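You operate a simulated robot arm through the tools that you are given. There is no shell and no other tool. Be economical: measure what you need, move in short steps, check, and stop when the job is done.

You are at the controls of a simulated robot arm. One attempt, no reset.

## Task
Test the yellow connector at 250 V in the VOLTS socket, then switch off.

It is judged by the outcome, as a careful person would: the job done as asked, and still so three seconds after it is handed in. It fails if anything else is knocked over, pushed out of place, dropped, spilled or broken.

## Robot
A 6-joint arm with a two-finger parallel gripper, fixed in place. Base frame: the origin is at the foot of the arm, x ahead of it, y to its left, z up; the work surface is at about z = 0. Lengths are in mm, angles in degrees, forces in N, time in s.
With the tool pointing down near the work surface it reaches from about 140 to 580 mm from the base axis. Its first joint turns from -66.0 to 66.0 degrees. Payload 2.1 kg.
Tool frame: the origin (TCP) lies between the finger pads and is the grasp point; the fingertips stand 30 mm ahead of it; z points along the fingers, y is the line along which they close. Largest opening 94 mm; finger width 28, thickness 10; the body of the gripper, 50 by 96 mm, starts 55 mm behind the TCP.
Orientation is that of the tool frame in the base frame, as [roll, pitch, yaw] about the fixed x, y, z axes, in that order (R = Rz(yaw) Ry(pitch) Rx(roll)). With the fingers straight down and closing along the base's y, the tool's x points along the base's -x, its y along +y and its z along -z.

## Interface
- The arm moves only by the tool play_rows. Its argument "deltas" is a list of rows, each an object of numbers (a shift or turn left out is 0, a gripper value left out holds the last): "tx", "ty", "tz": the shift along the tool's x, y, z in mm; "ax", "ay", "az": the turn, a rotation vector about the tool's x, y, z in degrees. In form: [{"tx": .., "ty": .., "tz": .., "ax": .., "ay": .., "az": ..}, ...]. A call has 1 to 10 rows; each row is the pose to reach, as a shift and turn from the pose commanded when the call began, along the tool's axes at that moment. "fingers" is the gripper command, from -1 (fully open) to 1 (shut), values between in proportion, set as the call begins (left out, the last holds). Each row takes 0.2 s and may step no farther than 50 mm and 8.6 degrees from the row before; otherwise, or with a gripper value out of range, the whole call is refused. A pose out of reach is approached as far as the arm can. The call stops where the force on the tool passes 40 N (or 10 N more than at its start, if that is more) or the arm is blocked; 0.2 s more then pass. The fingers move at their own pace (about 72 mm/s each) and stop on an object; they squeeze with about 42 N. The grip force told is the motor's: it shows also when the fingers shut on nothing. Time passes only in rows, and 0.2 s behind the last, so rows that repeat a pose let the fingers close. It gives the time, the measured TCP pose, the force on the tool (base axes), the opening and the grip force at its end, in the units of the frame above (readings bear some noise).
- Cameras (640 x 400 px; columns grow to the right, rows downward): "scene" is fixed at [50, -363.4, 512.5]; the picture's right is [0.93, -0.38, 0.00], its down [-0.14, -0.35, -0.93] and it looks along [0.35, 0.86, -0.37] (base axes); focal length 267 px, centre (320, 200). "wrist" rides on the gripper at [-37, 0, -58] in the tool frame; the picture's right is [0.00, -1.00, 0.00], its down [0.97, 0.00, -0.24] and it looks along [0.24, 0.00, 0.97] (tool axes); focal length 218 px, centre (320, 200). There is no depth. A picture from a camera that has moved, and an enlarged one, comes with that camera's place and axes in the base frame and with its lens. The place of the scene camera against the robot may be out by one fixed shift of up to 25 mm in any direction.
- camera(camera): a new picture of that camera. No time passes.
- enlarge(camera, box): a new picture of the part [left, top, right, bottom] of that camera's present view, enlarged. No time passes.
- sign_off(): hands the job in; it is judged then, once.

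Work in short steps. Places have to be worked out from the pictures, the camera data and where the tool is seen: move nearer, look again, correct. Check each grasp and each placing, and mend what went wrong. You have 120 turns and 76 pictures in all, those below and enlarged ones among them. Open the gripper and draw the arm clear of the work before you hand the job in, unless the task says otherwise; then end with one line.

The tools are called after "Call:" as a command line: name --argument value ..., lists and objects as JSON in quotes. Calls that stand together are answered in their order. play_rows: Moves the arm, as the interface text tells. Its arguments: {"type":"object","properties":{"deltas":{"type":"array"},"fingers":{"type":"number"}},"required":["deltas"]} The other tools are called the same way: camera (camera) takes a picture; enlarge (camera, box) takes an enlarged picture of a part of a camera's view; sign_off () hands the job in.

At the start:

```text
time: 0.0
tool_pos: [192.5, 244.1, 368.0]
ee_rot: [-180.0, 0.0, -180.0]
wrist_force: [0.8, -0.1, 0.0]
gripper_width: 94.1
grasp_force: 0.1
```

scene: 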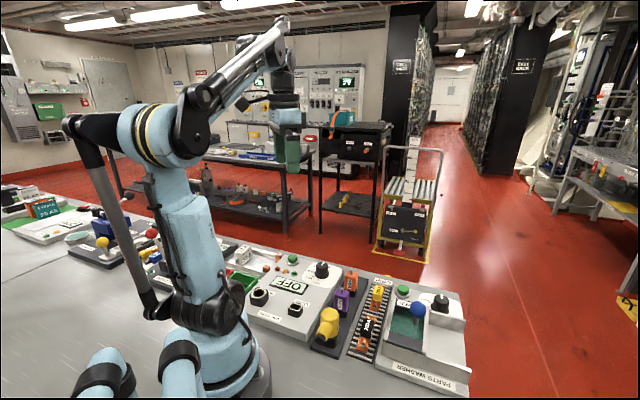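
wrist: 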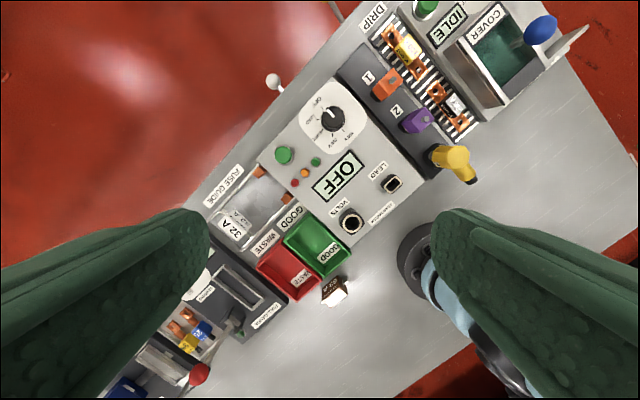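

The wrist view shows a tester with dial, display, VOLTS and LEAD sockets, and connectors on a rack. I enlarge to read the labels.

Call:
enlarge --camera "wrist" --box '[220, 60, 440, 200]'

Call:
enlarge --camera "wrist" --box '[330, 0, 610, 200]'

Call:
enlarge --camera "wrist" --box '[120, 140, 440, 390]'

Call:
enlarge --camera "scene" --box '[220, 230, 480, 400]'

```text
2.86 times, centred on (330, 130) of wrist
camera zoom: at [230.3, 242.7, 425.1], right [0.0, -1.0, 0.0], down [-0.97, 0.0, 0.24], along [-0.24, 0.0, -0.97], focal length 624 px, centre (291, 400)
```

zoom: 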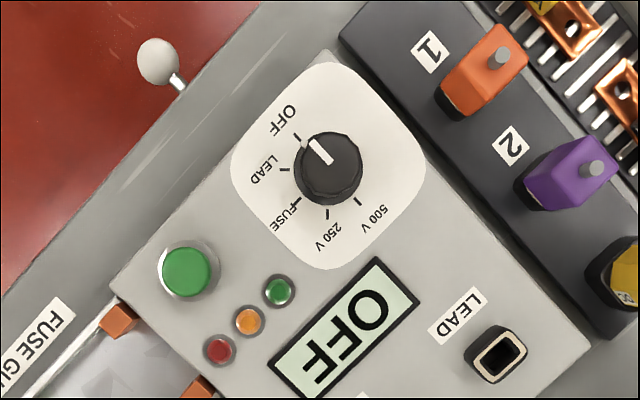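

```text
2.00 times, centred on (470, 100) of wrist
camera zoom: at [230.3, 242.7, 425.1], right [0.0, -1.0, 0.0], down [-0.97, 0.0, 0.24], along [-0.24, 0.0, -0.97], focal length 436 px, centre (20, 400)
```

zoom: 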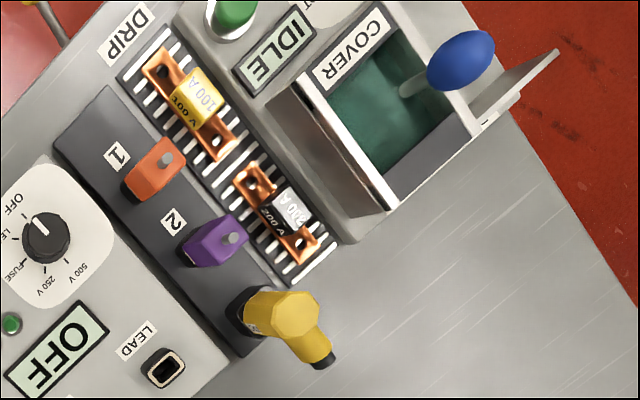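

```text
1.60 times, centred on (280, 265) of wrist
camera zoom: at [230.3, 242.7, 425.1], right [0.0, -1.0, 0.0], down [-0.97, 0.0, 0.24], along [-0.24, 0.0, -0.97], focal length 349 px, centre (384, 96)
```

zoom: 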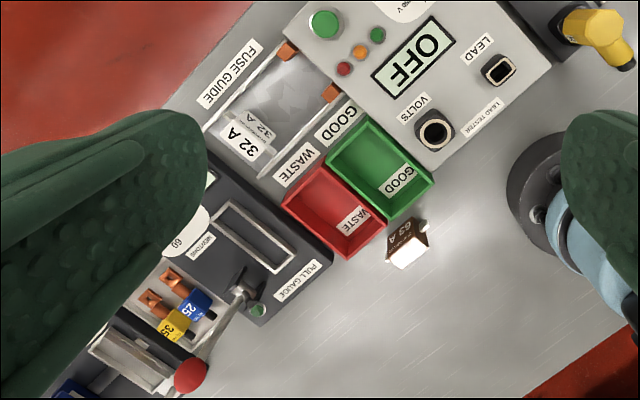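

```text
2.35 times, centred on (350, 315) of scene
camera zoom: at [50.0, -363.4, 512.5], right [0.93, -0.38, 0.0], down [-0.14, -0.35, -0.93], along [0.35, 0.86, -0.37], focal length 628 px, centre (249, -71)
```

zoom: 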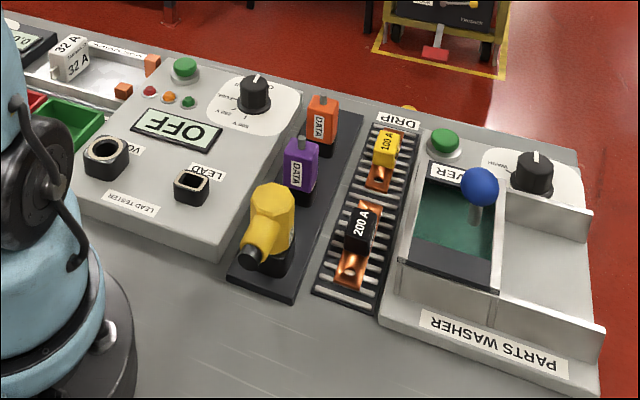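

Yellow connector judged around (211, 25), VOLTS around (96, 184), dial around (270, 222). I move above the yellow connector for a nearer look.

Call:
play_rows --deltas '[{"ty": -40, "tz": 14}, {"ty": -80, "tz": 28}, {"ty": -120, "tz": 42}, {"ty": -160, "tz": 56}, {"ty": -210, "tz": 68}, {"ty": -210, "tz": 68}]' --fingers -1

Call:
camera --camera "wrist"

Call:
camera --camera "scene"

```text
refused: row 5 steps farther than a row can; nothing moved
```

```text
69 pictures are left
camera wrist: at [230.3, 242.7, 425.1], right [0.0, -1.0, 0.0], down [-0.97, 0.0, 0.24], along [-0.24, 0.0, -0.97], focal length 218 px, centre (320, 200)
```

wrist: 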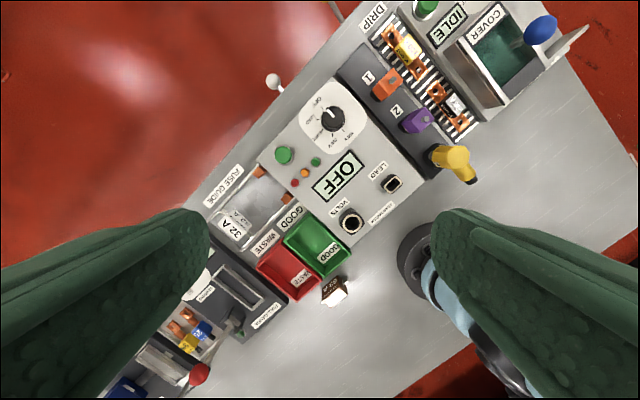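

```text
68 pictures are left
```

scene: 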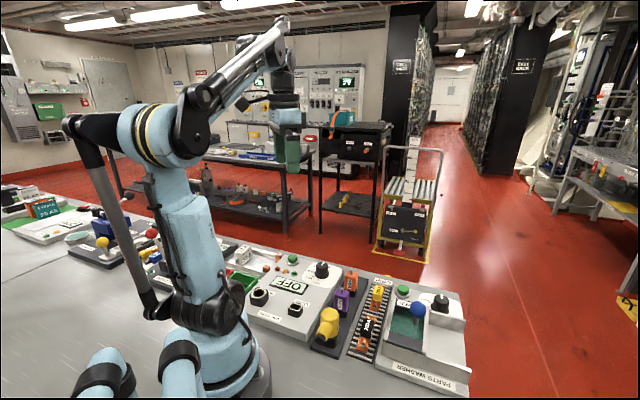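

The move was refused for one oversized step; I send it again with even steps.

Call:
play_rows --deltas '[{"ty": -42, "tz": 14}, {"ty": -84, "tz": 28}, {"ty": -126, "tz": 42}, {"ty": -168, "tz": 56}, {"ty": -210, "tz": 68}, {"ty": -210, "tz": 68}]' --fingers -1

```text
time: 1.4
tool_pos: [191.9, 32.2, 300.4]
ee_rot: [179.9, 0.0, 179.9]
wrist_force: [0.3, 0.3, 0.2]
gripper_width: 94.1
grasp_force: 0.0
```

Now at (192, 32, 300); I look from here.

Call:
camera --camera "wrist"

Call:
enlarge --camera "scene" --box '[220, 230, 480, 400]'

```text
67 pictures are left
camera wrist: at [229.7, 32.8, 357.1], right [0.0, -1.0, 0.0], down [-0.97, 0.0, 0.24], along [-0.24, 0.0, -0.97], focal length 218 px, centre (320, 200)
```

wrist: 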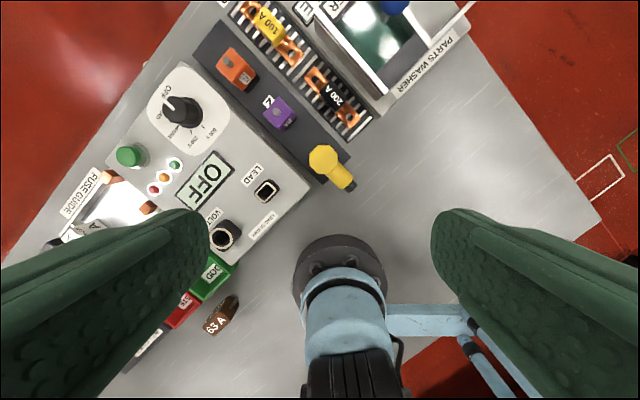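

```text
2.35 times, centred on (350, 315) of scene
camera zoom: at [50.0, -363.4, 512.5], right [0.93, -0.38, 0.0], down [-0.14, -0.35, -0.93], along [0.35, 0.86, -0.37], focal length 628 px, centre (249, -71)
```

zoom: 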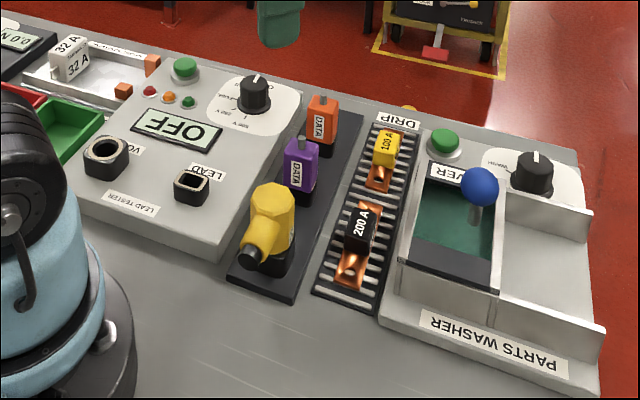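

Triangulating the two wrist views: connector top ≈ (215, 29, 78), VOLTS ≈ (93, 183, 40); the bench frame is turned about 45°. I turn the tool to match and come down to z 200 over the connector.

Call:
play_rows --deltas '[{"tx": -6, "tz": 25, "az": -8}, {"tx": -12, "ty": -1, "tz": 50, "az": -16}, {"tx": -18, "ty": -2, "tz": 75, "az": -24}, {"tx": -23, "ty": -3, "tz": 100, "az": -32}, {"tx": -23, "ty": -3, "tz": 100, "az": -40}, {"tx": -23, "ty": -3, "tz": 100, "az": -45}, {"tx": -23, "ty": -3, "tz": 100, "az": -45}]'

Call:
camera --camera "wrist"

```text
time: 3.0
tool_pos: [215.5, 30.4, 200.4]
ee_rot: [-180.0, 0.1, -134.8]
wrist_force: [0.7, 0.6, -0.6]
gripper_width: 94.0
grasp_force: 0.1
```

```text
65 pictures are left
camera wrist: at [241.8, 56.2, 257.3], right [0.71, -0.71, 0.0], down [-0.69, -0.69, 0.24], along [-0.17, -0.17, -0.97], focal length 218 px, centre (320, 200)
```

wrist: 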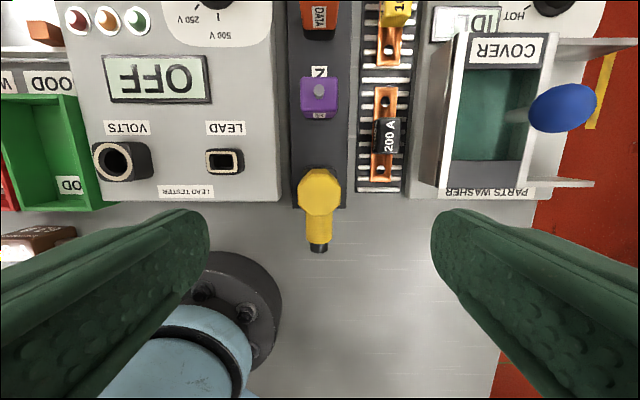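

The tool is aligned and centred over the connector. I check details of the connector and the VOLTS socket before descending.

Call:
enlarge --camera "wrist" --box '[240, 130, 400, 260]'

Call:
enlarge --camera "wrist" --box '[60, 100, 260, 220]'

Call:
enlarge --camera "scene" --box '[290, 280, 400, 370]'

```text
3.08 times, centred on (320, 195) of wrist
camera zoom: at [241.8, 56.2, 257.3], right [0.71, -0.71, 0.0], down [-0.69, -0.69, 0.24], along [-0.17, -0.17, -0.97], focal length 672 px, centre (320, 215)
```

zoom: 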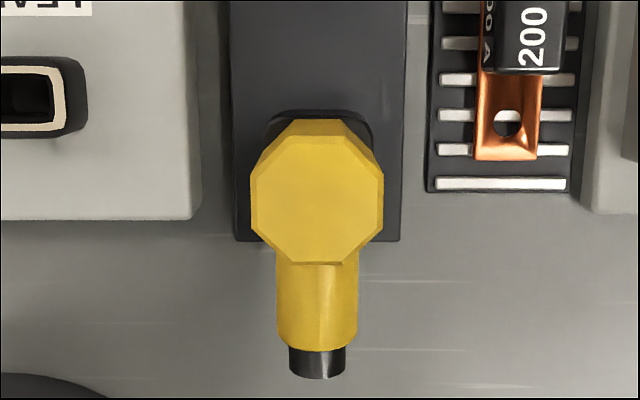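

```text
3.20 times, centred on (160, 160) of wrist
camera zoom: at [241.8, 56.2, 257.3], right [0.71, -0.71, 0.0], down [-0.69, -0.69, 0.24], along [-0.17, -0.17, -0.97], focal length 698 px, centre (832, 328)
```

zoom: 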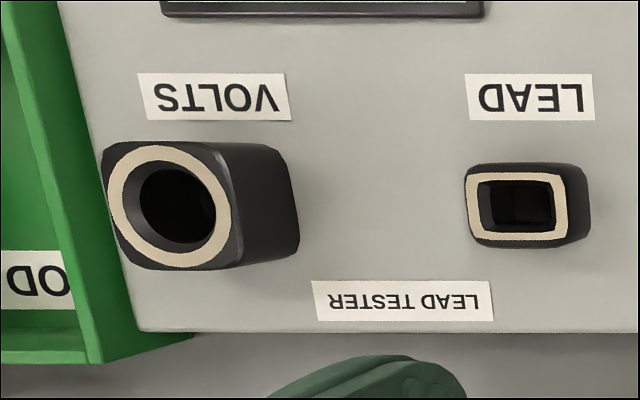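

```text
4.44 times, centred on (345, 325) of scene
camera zoom: at [50.0, -363.4, 512.5], right [0.93, -0.38, 0.0], down [-0.14, -0.35, -0.93], along [0.35, 0.86, -0.37], focal length 1186 px, centre (209, -356)
```

zoom: 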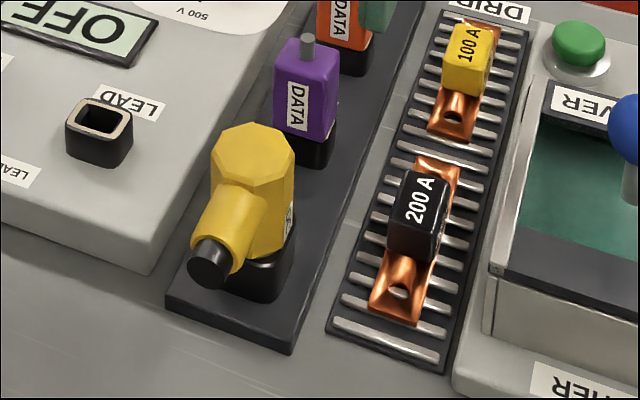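

Everything lines up: fingers will straddle the octagonal body with the neighbours clear. I go down to TCP z ≈ 78.

Call:
play_rows --deltas '[{"tz": 40}, {"tz": 80}, {"tz": 105}, {"tz": 122}, {"tz": 122}]'

Call:
enlarge --camera "scene" --box '[270, 240, 430, 380]'

Call:
camera --camera "wrist"

```text
time: 4.2
tool_pos: [215.0, 29.6, 79.0]
ee_rot: [180.0, 0.1, -135.1]
wrist_force: [0.8, -0.7, 0.2]
gripper_width: 94.0
grasp_force: 0.1
```

```text
2.86 times, centred on (350, 310) of scene
camera zoom: at [50.0, -363.4, 512.5], right [0.93, -0.38, 0.0], down [-0.14, -0.35, -0.93], along [0.35, 0.86, -0.37], focal length 762 px, centre (234, -114)
```

zoom: 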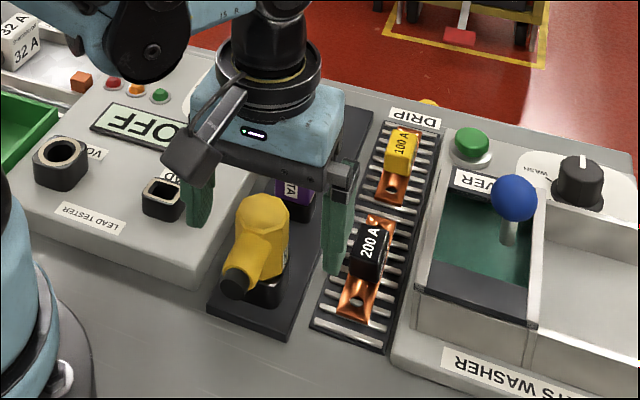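

```text
60 pictures are left
camera wrist: at [241.6, 55.4, 136.5], right [0.71, -0.71, 0.0], down [-0.69, -0.69, 0.24], along [-0.17, -0.17, -0.97], focal length 218 px, centre (320, 200)
```

wrist: 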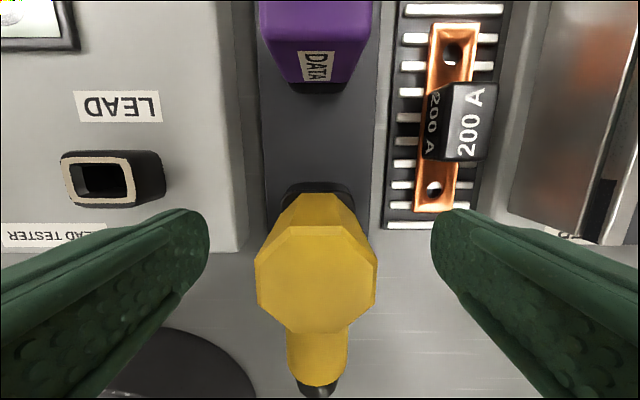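

The connector is centred between the fingers; nothing touches. I close the gripper.

Call:
play_rows --deltas '[{"tz": 0}, {"tz": 0}, {"tz": 0}, {"tz": 0}]' --fingers 1

```text
time: 5.2
tool_pos: [214.7, 29.4, 79.2]
ee_rot: [179.9, -0.2, -135.0]
wrist_force: [-16.1, -6.5, 1.9]
gripper_width: 35.6
grasp_force: 41.9
```

Gripped at 35.6 mm. I lift straight up.

Call:
play_rows --deltas '[{"tz": -8}, {"tz": -18}, {"tz": -35}, {"tz": -60}, {"tz": -90}, {"tz": -90}]'

Call:
camera --camera "wrist"

Call:
enlarge --camera "scene" --box '[230, 220, 430, 380]'

```text
time: 6.6
tool_pos: [215.9, 31.0, 169.7]
ee_rot: [179.9, -0.1, -135.0]
wrist_force: [-0.2, -0.6, -1.2]
gripper_width: 35.4
grasp_force: 41.4
```

```text
59 pictures are left
camera wrist: at [241.1, 55.7, 225.6], right [0.71, -0.71, 0.0], down [-0.69, -0.69, 0.24], along [-0.17, -0.17, -0.97], focal length 218 px, centre (320, 200)
```

wrist: 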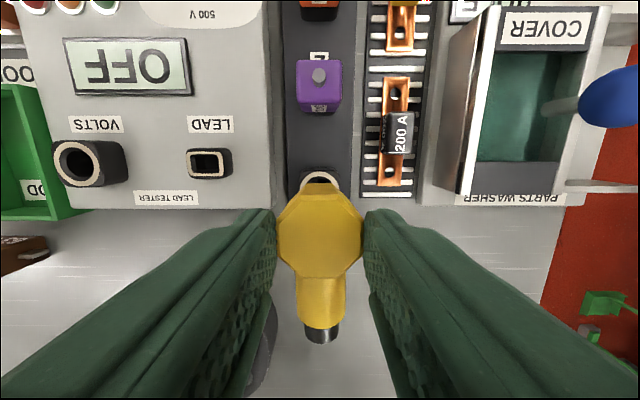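

```text
2.50 times, centred on (330, 300) of scene
camera zoom: at [50.0, -363.4, 512.5], right [0.93, -0.38, 0.0], down [-0.14, -0.35, -0.93], along [0.35, 0.86, -0.37], focal length 667 px, centre (295, -50)
```

zoom: 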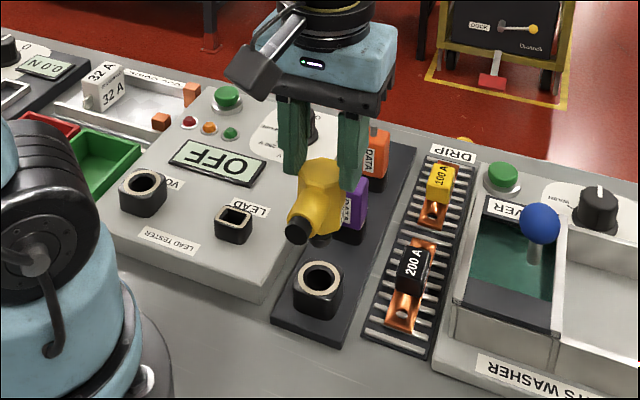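

The connector is free, with a round plug. I carry it at height toward VOLTS, stopping short along the bench line to measure the socket.

Call:
play_rows --deltas '[{"ty": 35, "tx": -5}, {"ty": 70, "tx": -10}, {"ty": 105, "tx": -15}, {"ty": 130, "tx": -18}, {"ty": 145, "tx": -20.5}, {"ty": 145, "tx": -20.5}]'

Call:
camera --camera "wrist"

```text
time: 8.0
tool_pos: [127.7, 147.6, 167.7]
ee_rot: [-180.0, -0.1, -135.0]
wrist_force: [0.3, -0.5, -2.1]
gripper_width: 35.4
grasp_force: 41.9
```

```text
57 pictures are left
camera wrist: at [154.6, 174.1, 224.1], right [0.71, -0.71, 0.0], down [-0.69, -0.69, 0.24], along [-0.17, -0.17, -0.97], focal length 218 px, centre (320, 200)
```

wrist: 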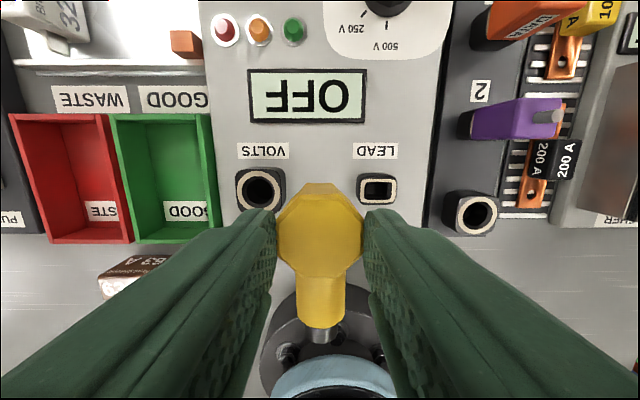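

VOLTS is at about pixel (260, 190). I enlarge to get sub-pixel measures of both sockets.

Call:
enlarge --camera "wrist" --box '[210, 150, 370, 250]'

Call:
enlarge --camera "wrist" --box '[398, 164, 558, 264]'

```text
4.00 times, centred on (290, 200) of wrist
camera zoom: at [154.6, 174.1, 224.1], right [0.71, -0.71, 0.0], down [-0.69, -0.69, 0.24], along [-0.17, -0.17, -0.97], focal length 873 px, centre (440, 200)
```

zoom: 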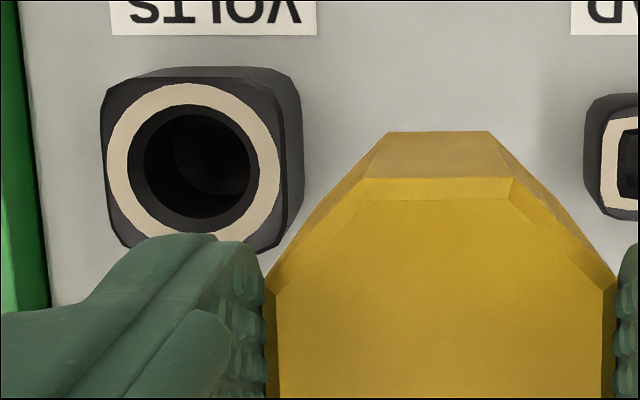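

```text
4.00 times, centred on (478, 214) of wrist
camera zoom: at [154.6, 174.1, 224.1], right [0.71, -0.71, 0.0], down [-0.69, -0.69, 0.24], along [-0.17, -0.17, -0.97], focal length 873 px, centre (-312, 144)
```

zoom: 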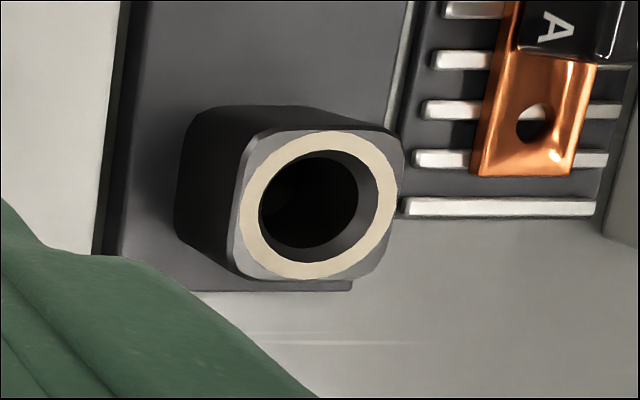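

VOLTS relative to the rack socket comes out at about −196 mm along the bench, +26.5 mm deep, +16 mm higher. I move the connector above it at the same relative height as in the post-lift picture, so I can compare directly.

Call:
play_rows --deltas '[{"tz": -16}, {"tz": -16, "ty": 20, "tx": -3}, {"tz": -16, "ty": 40, "tx": -6}, {"tz": -16, "ty": 50.6, "tx": -6}, {"tz": -16, "ty": 50.6, "tx": -6}, {"tz": -16, "ty": 50.6, "tx": -6}]'

Call:
camera --camera "wrist"

Call:
enlarge --camera "wrist" --box '[240, 130, 400, 230]'

```text
time: 9.4
tool_pos: [94.9, 186.4, 183.6]
ee_rot: [-179.9, 0.0, -135.0]
wrist_force: [0.3, 0.2, -0.8]
gripper_width: 35.5
grasp_force: 42.2
```

```text
54 pictures are left
camera wrist: at [121.7, 212.6, 242.1], right [0.71, -0.71, 0.0], down [-0.69, -0.69, 0.24], along [-0.17, -0.17, -0.97], focal length 218 px, centre (320, 200)
```

wrist: 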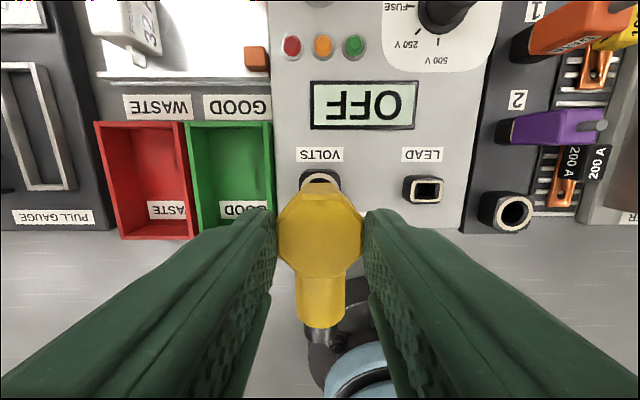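

```text
4.00 times, centred on (320, 180) of wrist
camera zoom: at [121.7, 212.6, 242.1], right [0.71, -0.71, 0.0], down [-0.69, -0.69, 0.24], along [-0.17, -0.17, -0.97], focal length 873 px, centre (320, 280)
```

zoom: 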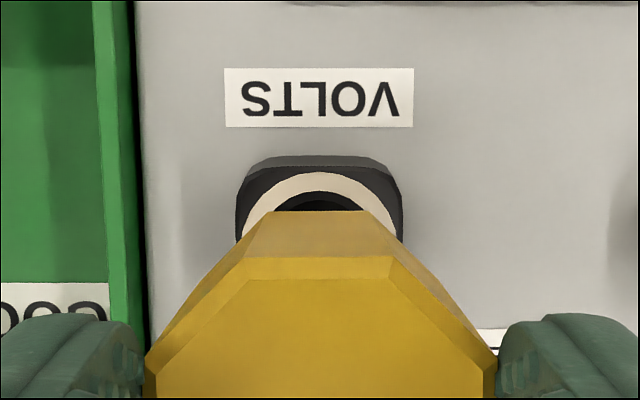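

Column alignment looks right; depth alignment is uncertain by 2–3 mm. I return over the rack socket at the equivalent height to take an exact reference picture.

Call:
play_rows --deltas '[{"ty": -45, "tx": 6}, {"ty": -90, "tx": 12}, {"ty": -135, "tx": 18}, {"ty": -175, "tx": 24}, {"ty": -195.6, "tx": 26.5}, {"ty": -195.6, "tx": 26.5, "tz": 16}, {"ty": -195.6, "tx": 26.5, "tz": 16}, {"ty": -195.6, "tx": 26.5, "tz": 16}]'

Call:
enlarge --camera "wrist" --box '[240, 130, 400, 230]'

```text
time: 11.2
tool_pos: [215.8, 29.8, 168.0]
ee_rot: [180.0, -0.1, -134.9]
wrist_force: [0.4, -0.6, -1.5]
gripper_width: 35.2
grasp_force: 42.6
```

```text
4.00 times, centred on (320, 180) of wrist
camera zoom: at [242.4, 55.9, 225.8], right [0.71, -0.71, 0.0], down [-0.69, -0.69, 0.24], along [-0.17, -0.17, -0.97], focal length 873 px, centre (320, 280)
```

zoom: 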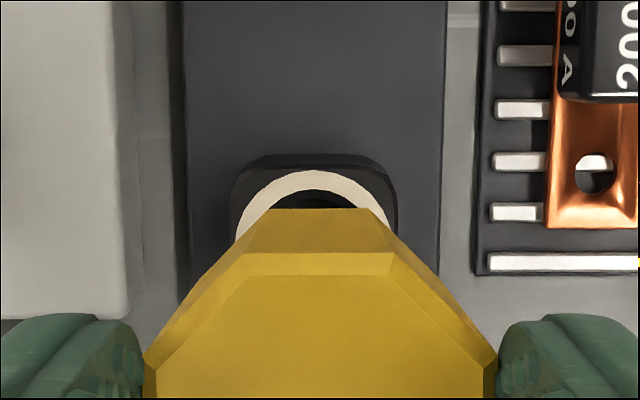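

The reference shows depth and height matching; only a 1.5 mm shift along the bench is needed. I return to VOLTS with that correction and recheck.

Call:
play_rows --deltas '[{"tz": -16}, {"ty": 40, "tx": -6, "tz": -16}, {"ty": 85, "tx": -12, "tz": -16}, {"ty": 130, "tx": -18, "tz": -16}, {"ty": 170, "tx": -24, "tz": -16}, {"ty": 194.1, "tx": -26.5, "tz": -16}, {"ty": 194.1, "tx": -26.5, "tz": -16}, {"ty": 194.1, "tx": -26.5, "tz": -16}]'

Call:
enlarge --camera "wrist" --box '[240, 130, 400, 230]'

```text
time: 13.0
tool_pos: [96.4, 185.2, 184.5]
ee_rot: [180.0, 0.0, -134.9]
wrist_force: [-0.5, -0.4, -1.7]
gripper_width: 35.2
grasp_force: 41.6
```

```text
4.00 times, centred on (320, 180) of wrist
camera zoom: at [123.3, 211.0, 240.9], right [0.71, -0.71, 0.0], down [-0.69, -0.69, 0.24], along [-0.17, -0.17, -0.97], focal length 873 px, centre (320, 280)
```

zoom: 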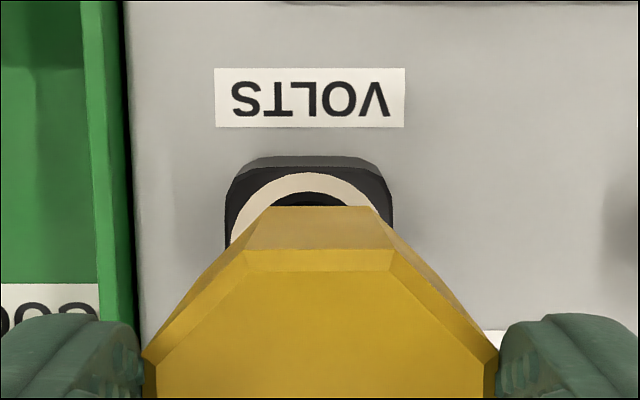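

Now within about 1 mm. I apply +0.7 mm along and begin the descent, stopping before contact depth to check.

Call:
play_rows --deltas '[{"ty": 0.7, "tx": 0.4, "tz": 25}, {"ty": 0.7, "tx": 0.4, "tz": 45}, {"ty": 0.7, "tx": 0.4, "tz": 60}, {"ty": 0.7, "tx": 0.4, "tz": 60}]'

Call:
camera --camera "wrist"

Call:
enlarge --camera "scene" --box '[200, 220, 340, 340]'

```text
time: 14.0
tool_pos: [95.9, 184.7, 122.6]
ee_rot: [179.8, -0.3, -134.8]
wrist_force: [-18.5, -5.3, 4.7]
gripper_width: 35.3
grasp_force: 41.9
```

```text
50 pictures are left
camera wrist: at [122.6, 211.3, 180.3], right [0.71, -0.71, 0.0], down [-0.68, -0.69, 0.24], along [-0.17, -0.17, -0.97], focal length 218 px, centre (320, 200)
```

wrist: 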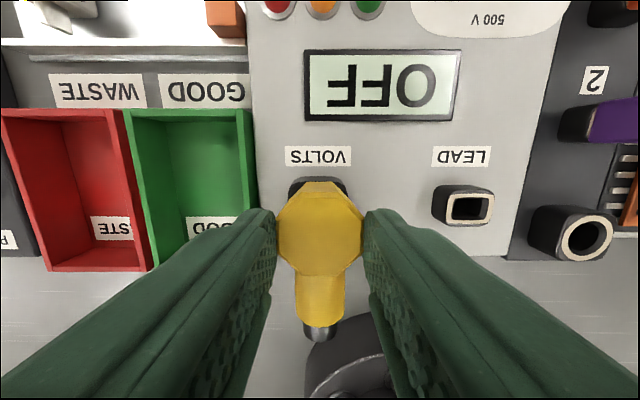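

```text
3.33 times, centred on (270, 280) of scene
camera zoom: at [50.0, -363.4, 512.5], right [0.93, -0.38, 0.0], down [-0.14, -0.35, -0.93], along [0.35, 0.86, -0.37], focal length 889 px, centre (487, -67)
```

zoom: 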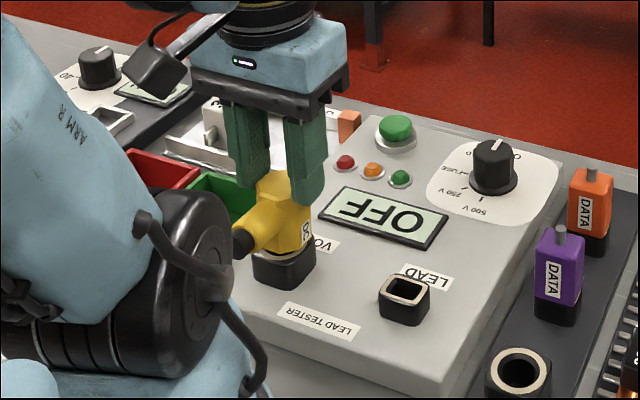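

The plug touches with about 17 N toward the front, meaning I'm slightly too far back. I shift 1.5 mm to the front and 0.8 mm sideways, staying at this height, and read the force.

Call:
play_rows --deltas '[{"tx": 1.5, "ty": 0.8}, {"tx": 1.5, "ty": 0.8}]'

```text
time: 14.6
tool_pos: [96.2, 184.6, 122.8]
ee_rot: [180.0, 0.0, -135.0]
wrist_force: [-11.7, -6.6, -7.7]
gripper_width: 35.2
grasp_force: 42.0
```

The force dropped. I shift another 1.2 mm to the front and descend a few millimetres.

Call:
play_rows --deltas '[{"tx": 1.2, "ty": 0.3}, {"tx": 1.2, "ty": 0.3, "tz": 3}, {"tx": 1.2, "ty": 0.3, "tz": 6}, {"tx": 1.2, "ty": 0.3, "tz": 6}]'

```text
time: 15.4
tool_pos: [95.3, 184.6, 121.2]
ee_rot: [-179.9, -0.1, -135.0]
wrist_force: [-1.3, -0.3, 6.4]
gripper_width: 35.1
grasp_force: 41.8
stopped in row 3: the force on the tool passed its limit (the readings are from after the stop); the commanded pose is now the measured one
```

Stopped at z 121 by a vertical contact: the tip is likely on the rim. I take close pictures.

Call:
enlarge --camera "scene" --box '[235, 260, 315, 310]'

Call:
enlarge --camera "wrist" --box '[240, 130, 400, 230]'

```text
8.00 times, centred on (275, 285) of scene
camera zoom: at [50.0, -363.4, 512.5], right [0.93, -0.38, 0.0], down [-0.14, -0.35, -0.93], along [0.35, 0.86, -0.37], focal length 2134 px, centre (680, -480)
```

zoom: 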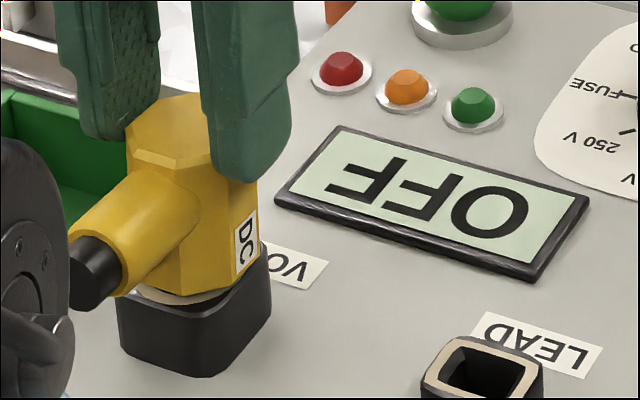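

```text
4.00 times, centred on (320, 180) of wrist
camera zoom: at [121.9, 211.3, 177.8], right [0.71, -0.71, 0.0], down [-0.69, -0.69, 0.24], along [-0.17, -0.17, -0.97], focal length 873 px, centre (320, 280)
```

zoom: 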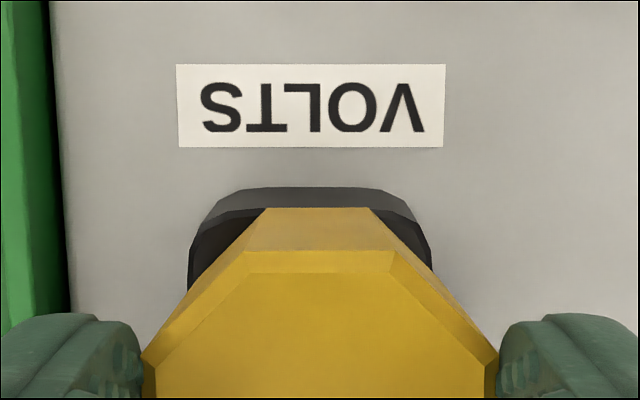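

Comparing octagon widths (120 px at grasp, 88 px now), the connector slipped ~20 mm down in the fingers on extraction, so the plug is in fact already well in, with perhaps 3–5 mm left. I push gently further.

Call:
play_rows --deltas '[{"tz": 1.5}, {"tz": 3}, {"tz": 4.5}, {"tz": 6}]'

Call:
enlarge --camera "scene" --box '[235, 260, 315, 310]'

```text
time: 15.8
tool_pos: [95.5, 185.5, 120.6]
ee_rot: [-179.8, -0.2, -135.1]
wrist_force: [-1.5, 0.0, 6.9]
gripper_width: 35.4
grasp_force: 42.2
stopped in row 1: the force on the tool passed its limit (the readings are from after the stop); the commanded pose is now the measured one
```

```text
8.00 times, centred on (275, 285) of scene
camera zoom: at [50.0, -363.4, 512.5], right [0.93, -0.38, 0.0], down [-0.14, -0.35, -0.93], along [0.35, 0.86, -0.37], focal length 2134 px, centre (680, -480)
```

zoom: 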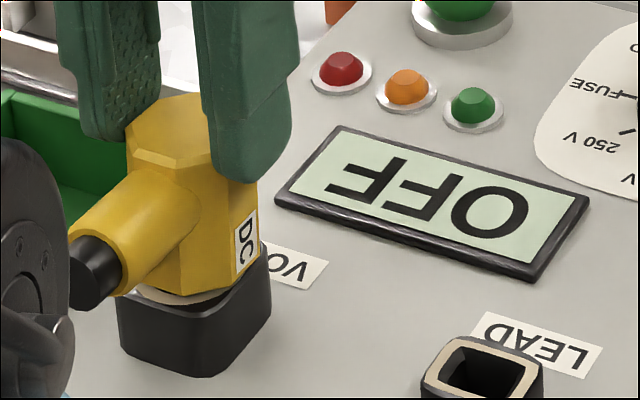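

It hits a stiff stop. I check whether the cable boot is touching the arm's own housing or whether the plug is really short of seated.

Call:
enlarge --camera "wrist" --box '[240, 280, 400, 400]'

Call:
camera --camera "scene"

```text
3.33 times, centred on (320, 340) of wrist
camera zoom: at [122.1, 211.7, 177.3], right [0.71, -0.71, 0.0], down [-0.69, -0.69, 0.24], along [-0.17, -0.17, -0.97], focal length 728 px, centre (320, -267)
```

zoom: 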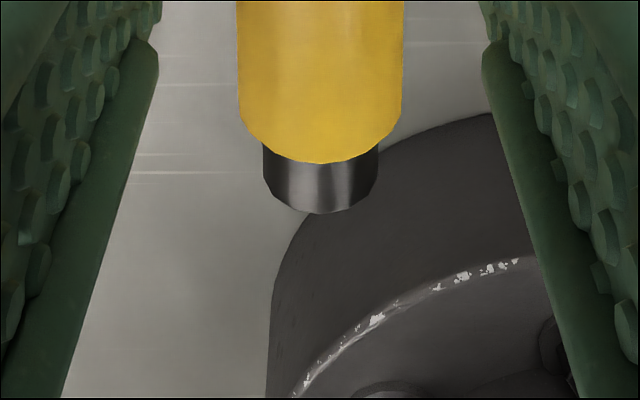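

```text
44 pictures are left
```

scene: 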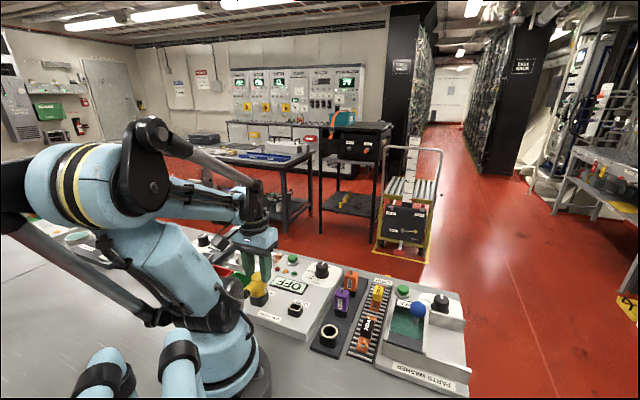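

Measured from the octagon size, the connector's top is now ~45 mm above the VOLTS rim, the same as when parked in the rack: it is seated. I release and rise.

Call:
play_rows --deltas '[{"tz": 0}, {"tz": 0}, {"tz": 0}, {"tz": -30}, {"tz": -70}, {"tz": -70}]' --fingers -1

Call:
camera --camera "wrist"

Call:
enlarge --camera "scene" --box '[230, 245, 350, 335]'

```text
time: 17.2
tool_pos: [95.8, 187.4, 191.7]
ee_rot: [-179.7, -0.2, -134.9]
wrist_force: [0.8, 0.6, -0.5]
gripper_width: 94.2
grasp_force: 0.2
```

```text
43 pictures are left
camera wrist: at [122.4, 212.6, 247.8], right [0.71, -0.71, 0.0], down [-0.69, -0.69, 0.24], along [-0.17, -0.17, -0.97], focal length 218 px, centre (320, 200)
```

wrist: 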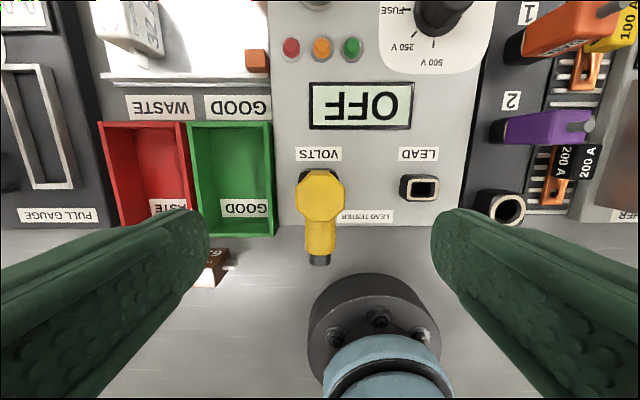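

```text
4.44 times, centred on (290, 290) of scene
camera zoom: at [50.0, -363.4, 512.5], right [0.93, -0.38, 0.0], down [-0.14, -0.35, -0.93], along [0.35, 0.86, -0.37], focal length 1186 px, centre (453, -200)
```

zoom: 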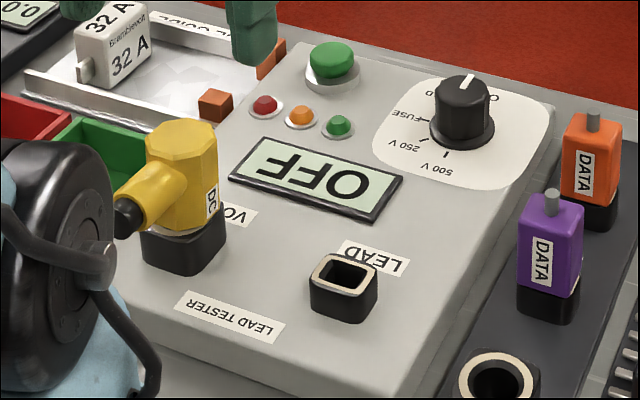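

It stands in the socket, but a thin sliver of the rim shows. I zoom to judge whether a gap remains.

Call:
enlarge --camera "scene" --box '[250, 270, 290, 310]'

Call:
enlarge --camera "wrist" --box '[270, 140, 390, 280]'

```text
10.00 times, centred on (270, 290) of scene
camera zoom: at [50.0, -363.4, 512.5], right [0.93, -0.38, 0.0], down [-0.14, -0.35, -0.93], along [0.35, 0.86, -0.37], focal length 2668 px, centre (820, -700)
```

zoom: 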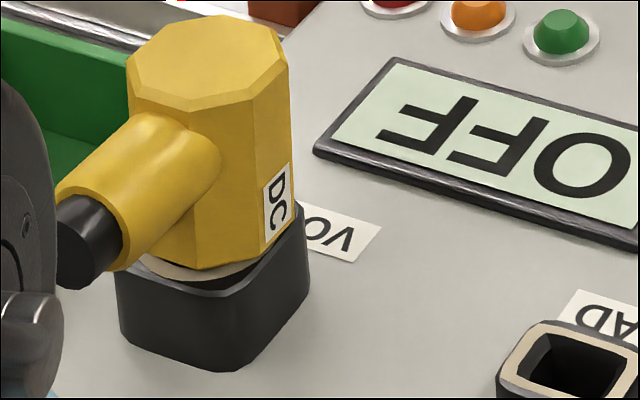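

```text
2.86 times, centred on (330, 210) of wrist
camera zoom: at [122.4, 212.6, 247.8], right [0.71, -0.71, 0.0], down [-0.69, -0.69, 0.24], along [-0.17, -0.17, -0.97], focal length 624 px, centre (291, 171)
```

zoom: 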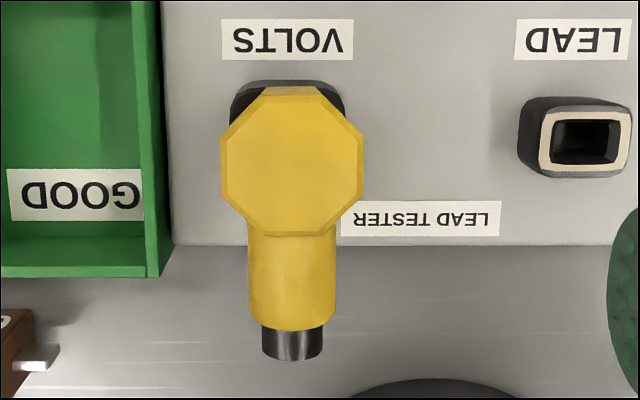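

It appears flush on the rim; the display will confirm. Now to the dial, near (271, 220): I move above it with the same yaw.

Call:
play_rows --deltas '[{"tx": -28, "ty": -20}, {"tx": -56, "ty": -40}, {"tx": -84, "ty": -60}, {"tx": -112, "ty": -80}, {"tx": -136, "ty": -100}, {"tx": -136, "ty": -100}]'

Call:
camera --camera "wrist"

Call:
enlarge --camera "wrist" --box '[240, 130, 400, 250]'

```text
time: 18.6
tool_pos: [263.9, 212.1, 189.5]
ee_rot: [-179.8, -0.2, -135.0]
wrist_force: [0.1, 0.1, -0.3]
gripper_width: 93.7
grasp_force: 0.0
```

```text
39 pictures are left
camera wrist: at [289.7, 238.2, 246.3], right [0.71, -0.71, 0.0], down [-0.69, -0.69, 0.24], along [-0.17, -0.17, -0.97], focal length 218 px, centre (320, 200)
```

wrist: 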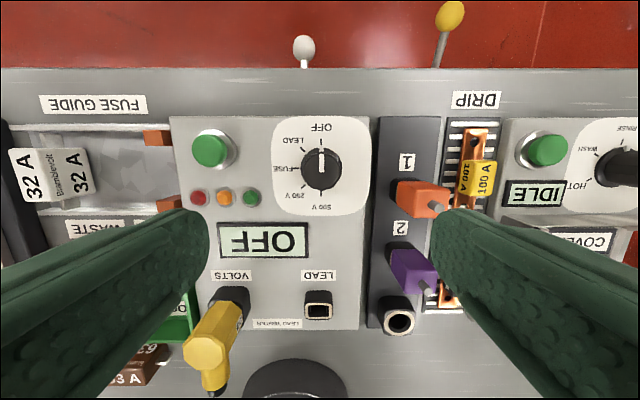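

```text
3.33 times, centred on (320, 190) of wrist
camera zoom: at [289.7, 238.2, 246.3], right [0.71, -0.71, 0.0], down [-0.69, -0.69, 0.24], along [-0.17, -0.17, -0.97], focal length 728 px, centre (320, 233)
```

zoom: 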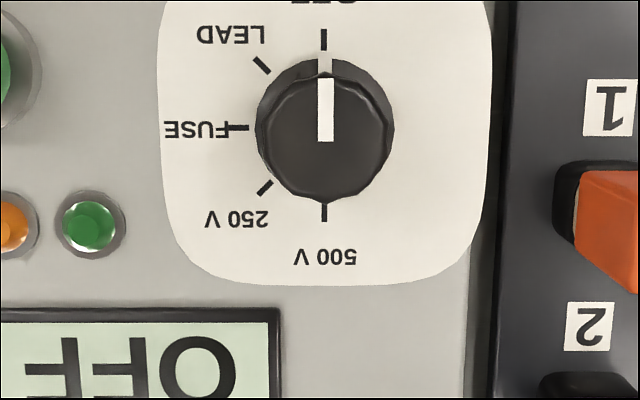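

The dial: OFF at the back, then LEAD, FUSE, 250 V, 500 V at 45° steps counter-clockwise; it needs +135°. Knob centre ≈ (276, 223), top about z 57. I pre-turn the wrist −67° (from above) so the whole turn fits, and move over the knob.

Call:
play_rows --deltas '[{"tx": -4, "az": 8.4}, {"tx": -8, "az": 16.8}, {"tx": -12, "ty": -1, "az": 25.2}, {"tx": -16.7, "ty": -1, "az": 33.6}, {"tx": -16.7, "ty": -1, "tz": 20, "az": 42}, {"tx": -16.7, "ty": -1, "tz": 40, "az": 50.4}, {"tx": -16.7, "ty": -1, "tz": 60, "az": 58.8}, {"tx": -16.7, "ty": -1, "tz": 60, "az": 67}, {"tx": -16.7, "ty": -1, "tz": 60, "az": 67}]' --fingers -0.4

Call:
camera --camera "wrist"

Call:
enlarge --camera "scene" --box '[250, 210, 390, 310]'

```text
time: 20.6
tool_pos: [275.1, 222.4, 129.8]
ee_rot: [-179.7, 0.0, 157.9]
wrist_force: [0.1, 0.1, -0.4]
gripper_width: 65.7
grasp_force: 0.1
```

```text
37 pictures are left
camera wrist: at [309.5, 208.1, 186.9], right [-0.38, -0.93, 0.0], down [-0.9, 0.37, 0.24], along [-0.22, 0.09, -0.97], focal length 218 px, centre (320, 200)
```

wrist: 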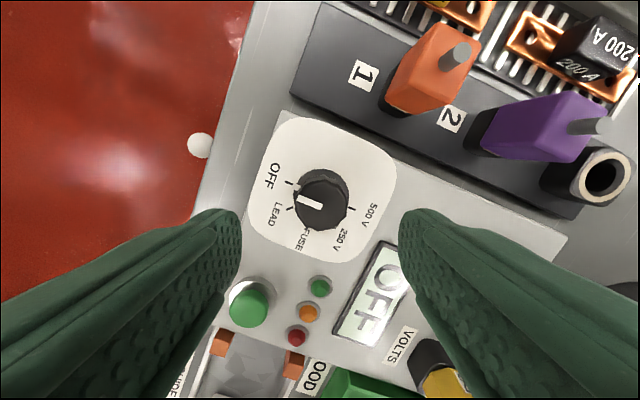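

```text
4.00 times, centred on (320, 260) of scene
camera zoom: at [50.0, -363.4, 512.5], right [0.93, -0.38, 0.0], down [-0.14, -0.35, -0.93], along [0.35, 0.86, -0.37], focal length 1067 px, centre (320, -40)
```

zoom: 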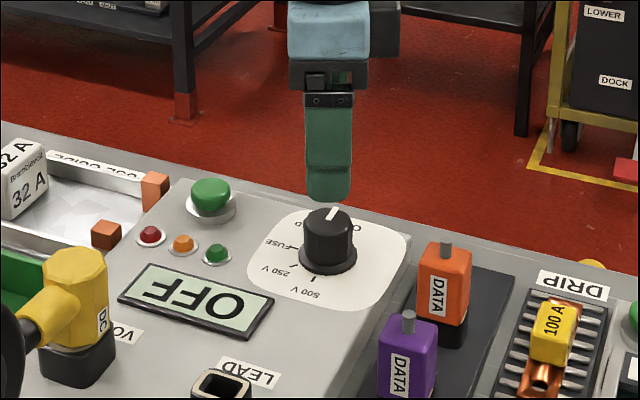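

The knob appears a few mm off along the finger-width direction; I enlarge to refine.

Call:
enlarge --camera "wrist" --box '[260, 150, 380, 250]'

```text
4.00 times, centred on (320, 200) of wrist
camera zoom: at [309.5, 208.1, 186.9], right [-0.38, -0.93, 0.0], down [-0.9, 0.37, 0.24], along [-0.22, 0.09, -0.97], focal length 873 px, centre (320, 200)
```

zoom: 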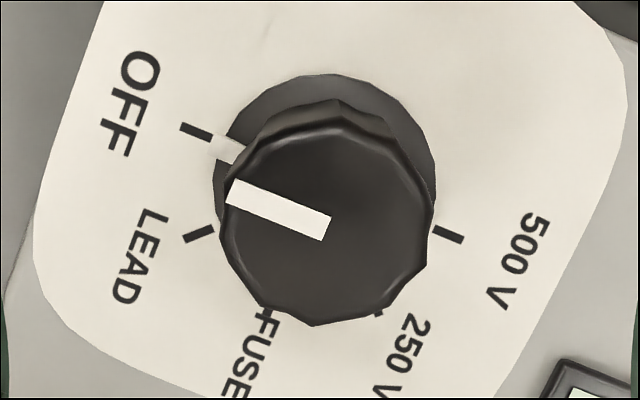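

The pointer's inner end sits at the knob centre, which matches the tool axis within ~1 mm; knob top z ≈ 55, skirt ≈ 26. I descend to TCP z 68 and close.

Call:
play_rows --deltas '[{"ty": -1, "tz": 30}, {"ty": -1, "tz": 50}, {"ty": -1, "tz": 62}, {"ty": -1, "tz": 62}]'

Call:
play_rows --deltas '[{"tz": 0}, {"tz": 0}, {"tz": 0}]' --fingers 1

Call:
enlarge --camera "scene" --box '[250, 210, 390, 310]'

```text
time: 21.6
tool_pos: [272.9, 219.2, 66.5]
ee_rot: [-179.7, 0.1, 158.0]
wrist_force: [-0.8, 0.1, 0.4]
gripper_width: 65.6
grasp_force: 0.1
```

```text
time: 22.4
tool_pos: [273.7, 221.3, 66.7]
ee_rot: [-179.9, 0.1, 158.1]
wrist_force: [10.5, 21.6, -12.6]
gripper_width: 33.4
grasp_force: 44.8
```

```text
4.00 times, centred on (320, 260) of scene
camera zoom: at [50.1, -363.4, 512.6], right [0.93, -0.38, 0.0], down [-0.14, -0.35, -0.93], along [0.35, 0.86, -0.37], focal length 1067 px, centre (320, -40)
```

zoom: 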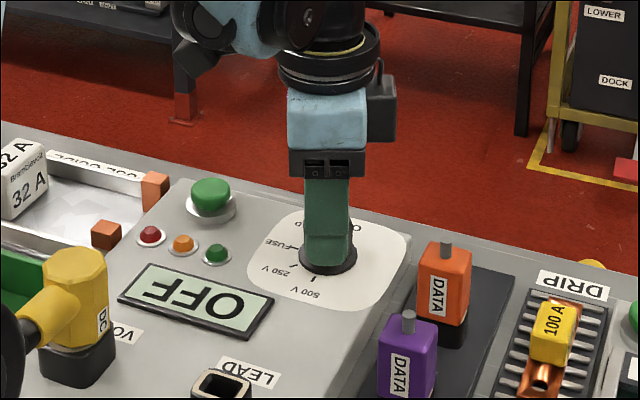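

Gripped at 33.4 mm with ~24 N sideways along the closing line; I shift 1.8 mm to relax it before turning.

Call:
play_rows --deltas '[{"ty": 1.8}, {"ty": 1.8}]'

```text
time: 23.0
tool_pos: [272.1, 221.1, 69.1]
ee_rot: [-179.7, 0.0, 158.0]
wrist_force: [-3.5, 8.1, -22.8]
gripper_width: 33.5
grasp_force: 44.8
```

A downward pull of 23 N shows now; I ease down 1.2 mm and along x slightly, then read again.

Call:
play_rows --deltas '[{"tz": 1.2, "ty": 0.5}, {"tz": 1.2, "ty": 0.5}]'

```text
time: 23.6
tool_pos: [273.3, 221.4, 68.0]
ee_rot: [-179.5, 0.0, 158.0]
wrist_force: [-1.2, -1.6, 5.9]
gripper_width: 33.5
grasp_force: 44.7
stopped in row 2: the force on the tool passed its limit (the readings are from after the stop); the commanded pose is now the measured one
```

Now the forces are near zero. I turn counter-clockwise 45° (tool az −45) as a first stage.

Call:
play_rows --deltas '[{"az": -7.5}, {"az": -15}, {"az": -22.5}, {"az": -30}, {"az": -37.5}, {"az": -45}, {"az": -45}]'

Call:
enlarge --camera "scene" --box '[250, 210, 390, 310]'

```text
time: 25.2
tool_pos: [273.2, 220.0, 68.0]
ee_rot: [-179.5, -0.6, -157.0]
wrist_force: [1.8, -18.9, -8.3]
gripper_width: 33.4
grasp_force: 45.2
```

```text
4.00 times, centred on (320, 260) of scene
camera zoom: at [50.0, -363.4, 512.6], right [0.93, -0.38, 0.0], down [-0.14, -0.35, -0.93], along [0.35, 0.86, -0.37], focal length 1067 px, centre (320, -40)
```

zoom: 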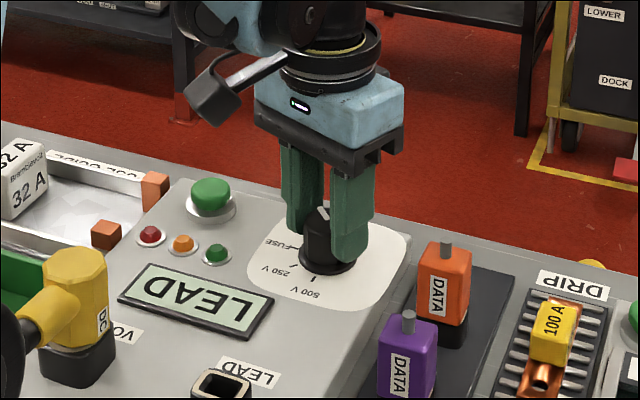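

The display reads LEAD. I continue another 45°, with a small shift back to relax the side force.

Call:
play_rows --deltas '[{"az": -7.5}, {"az": -15}, {"az": -22.5}, {"az": -30}, {"az": -37.5}, {"az": -45}, {"az": -45}]'

```text
time: 26.8
tool_pos: [274.4, 218.8, 67.9]
ee_rot: [-179.7, -1.0, -112.0]
wrist_force: [6.1, -31.1, -15.6]
gripper_width: 33.6
grasp_force: 45.5
```

Side force reached 31 N toward −y, so the knob axis is ~2 mm that way. I relax that while making the last 45°.

Call:
play_rows --deltas '[{"tx": 0.9, "ty": -0.6, "tz": 0.3}, {"tx": 1.7, "ty": -1.1, "tz": 0.6}, {"tx": 1.7, "ty": -1.1, "tz": 0.6}]'

Call:
play_rows --deltas '[{"az": -7.5}, {"az": -15}, {"az": -22.5}, {"az": -30}, {"az": -37.5}, {"az": -45}, {"az": -45}]'

Call:
enlarge --camera "scene" --box '[250, 210, 390, 310]'

```text
time: 27.6
tool_pos: [274.2, 219.5, 67.8]
ee_rot: [180.0, -0.4, -111.9]
wrist_force: [4.0, -7.4, 41.8]
gripper_width: 33.3
grasp_force: 45.1
```

```text
time: 29.2
tool_pos: [275.8, 220.5, 66.8]
ee_rot: [179.7, -0.1, -66.9]
wrist_force: [11.2, 16.9, 31.7]
gripper_width: 33.2
grasp_force: 44.5
```

```text
4.00 times, centred on (320, 260) of scene
camera zoom: at [49.9, -363.5, 512.5], right [0.93, -0.38, 0.0], down [-0.14, -0.35, -0.93], along [0.35, 0.86, -0.37], focal length 1067 px, centre (320, -40)
```

zoom: 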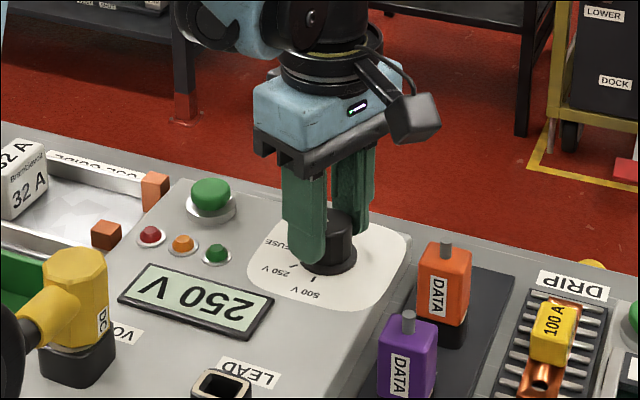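

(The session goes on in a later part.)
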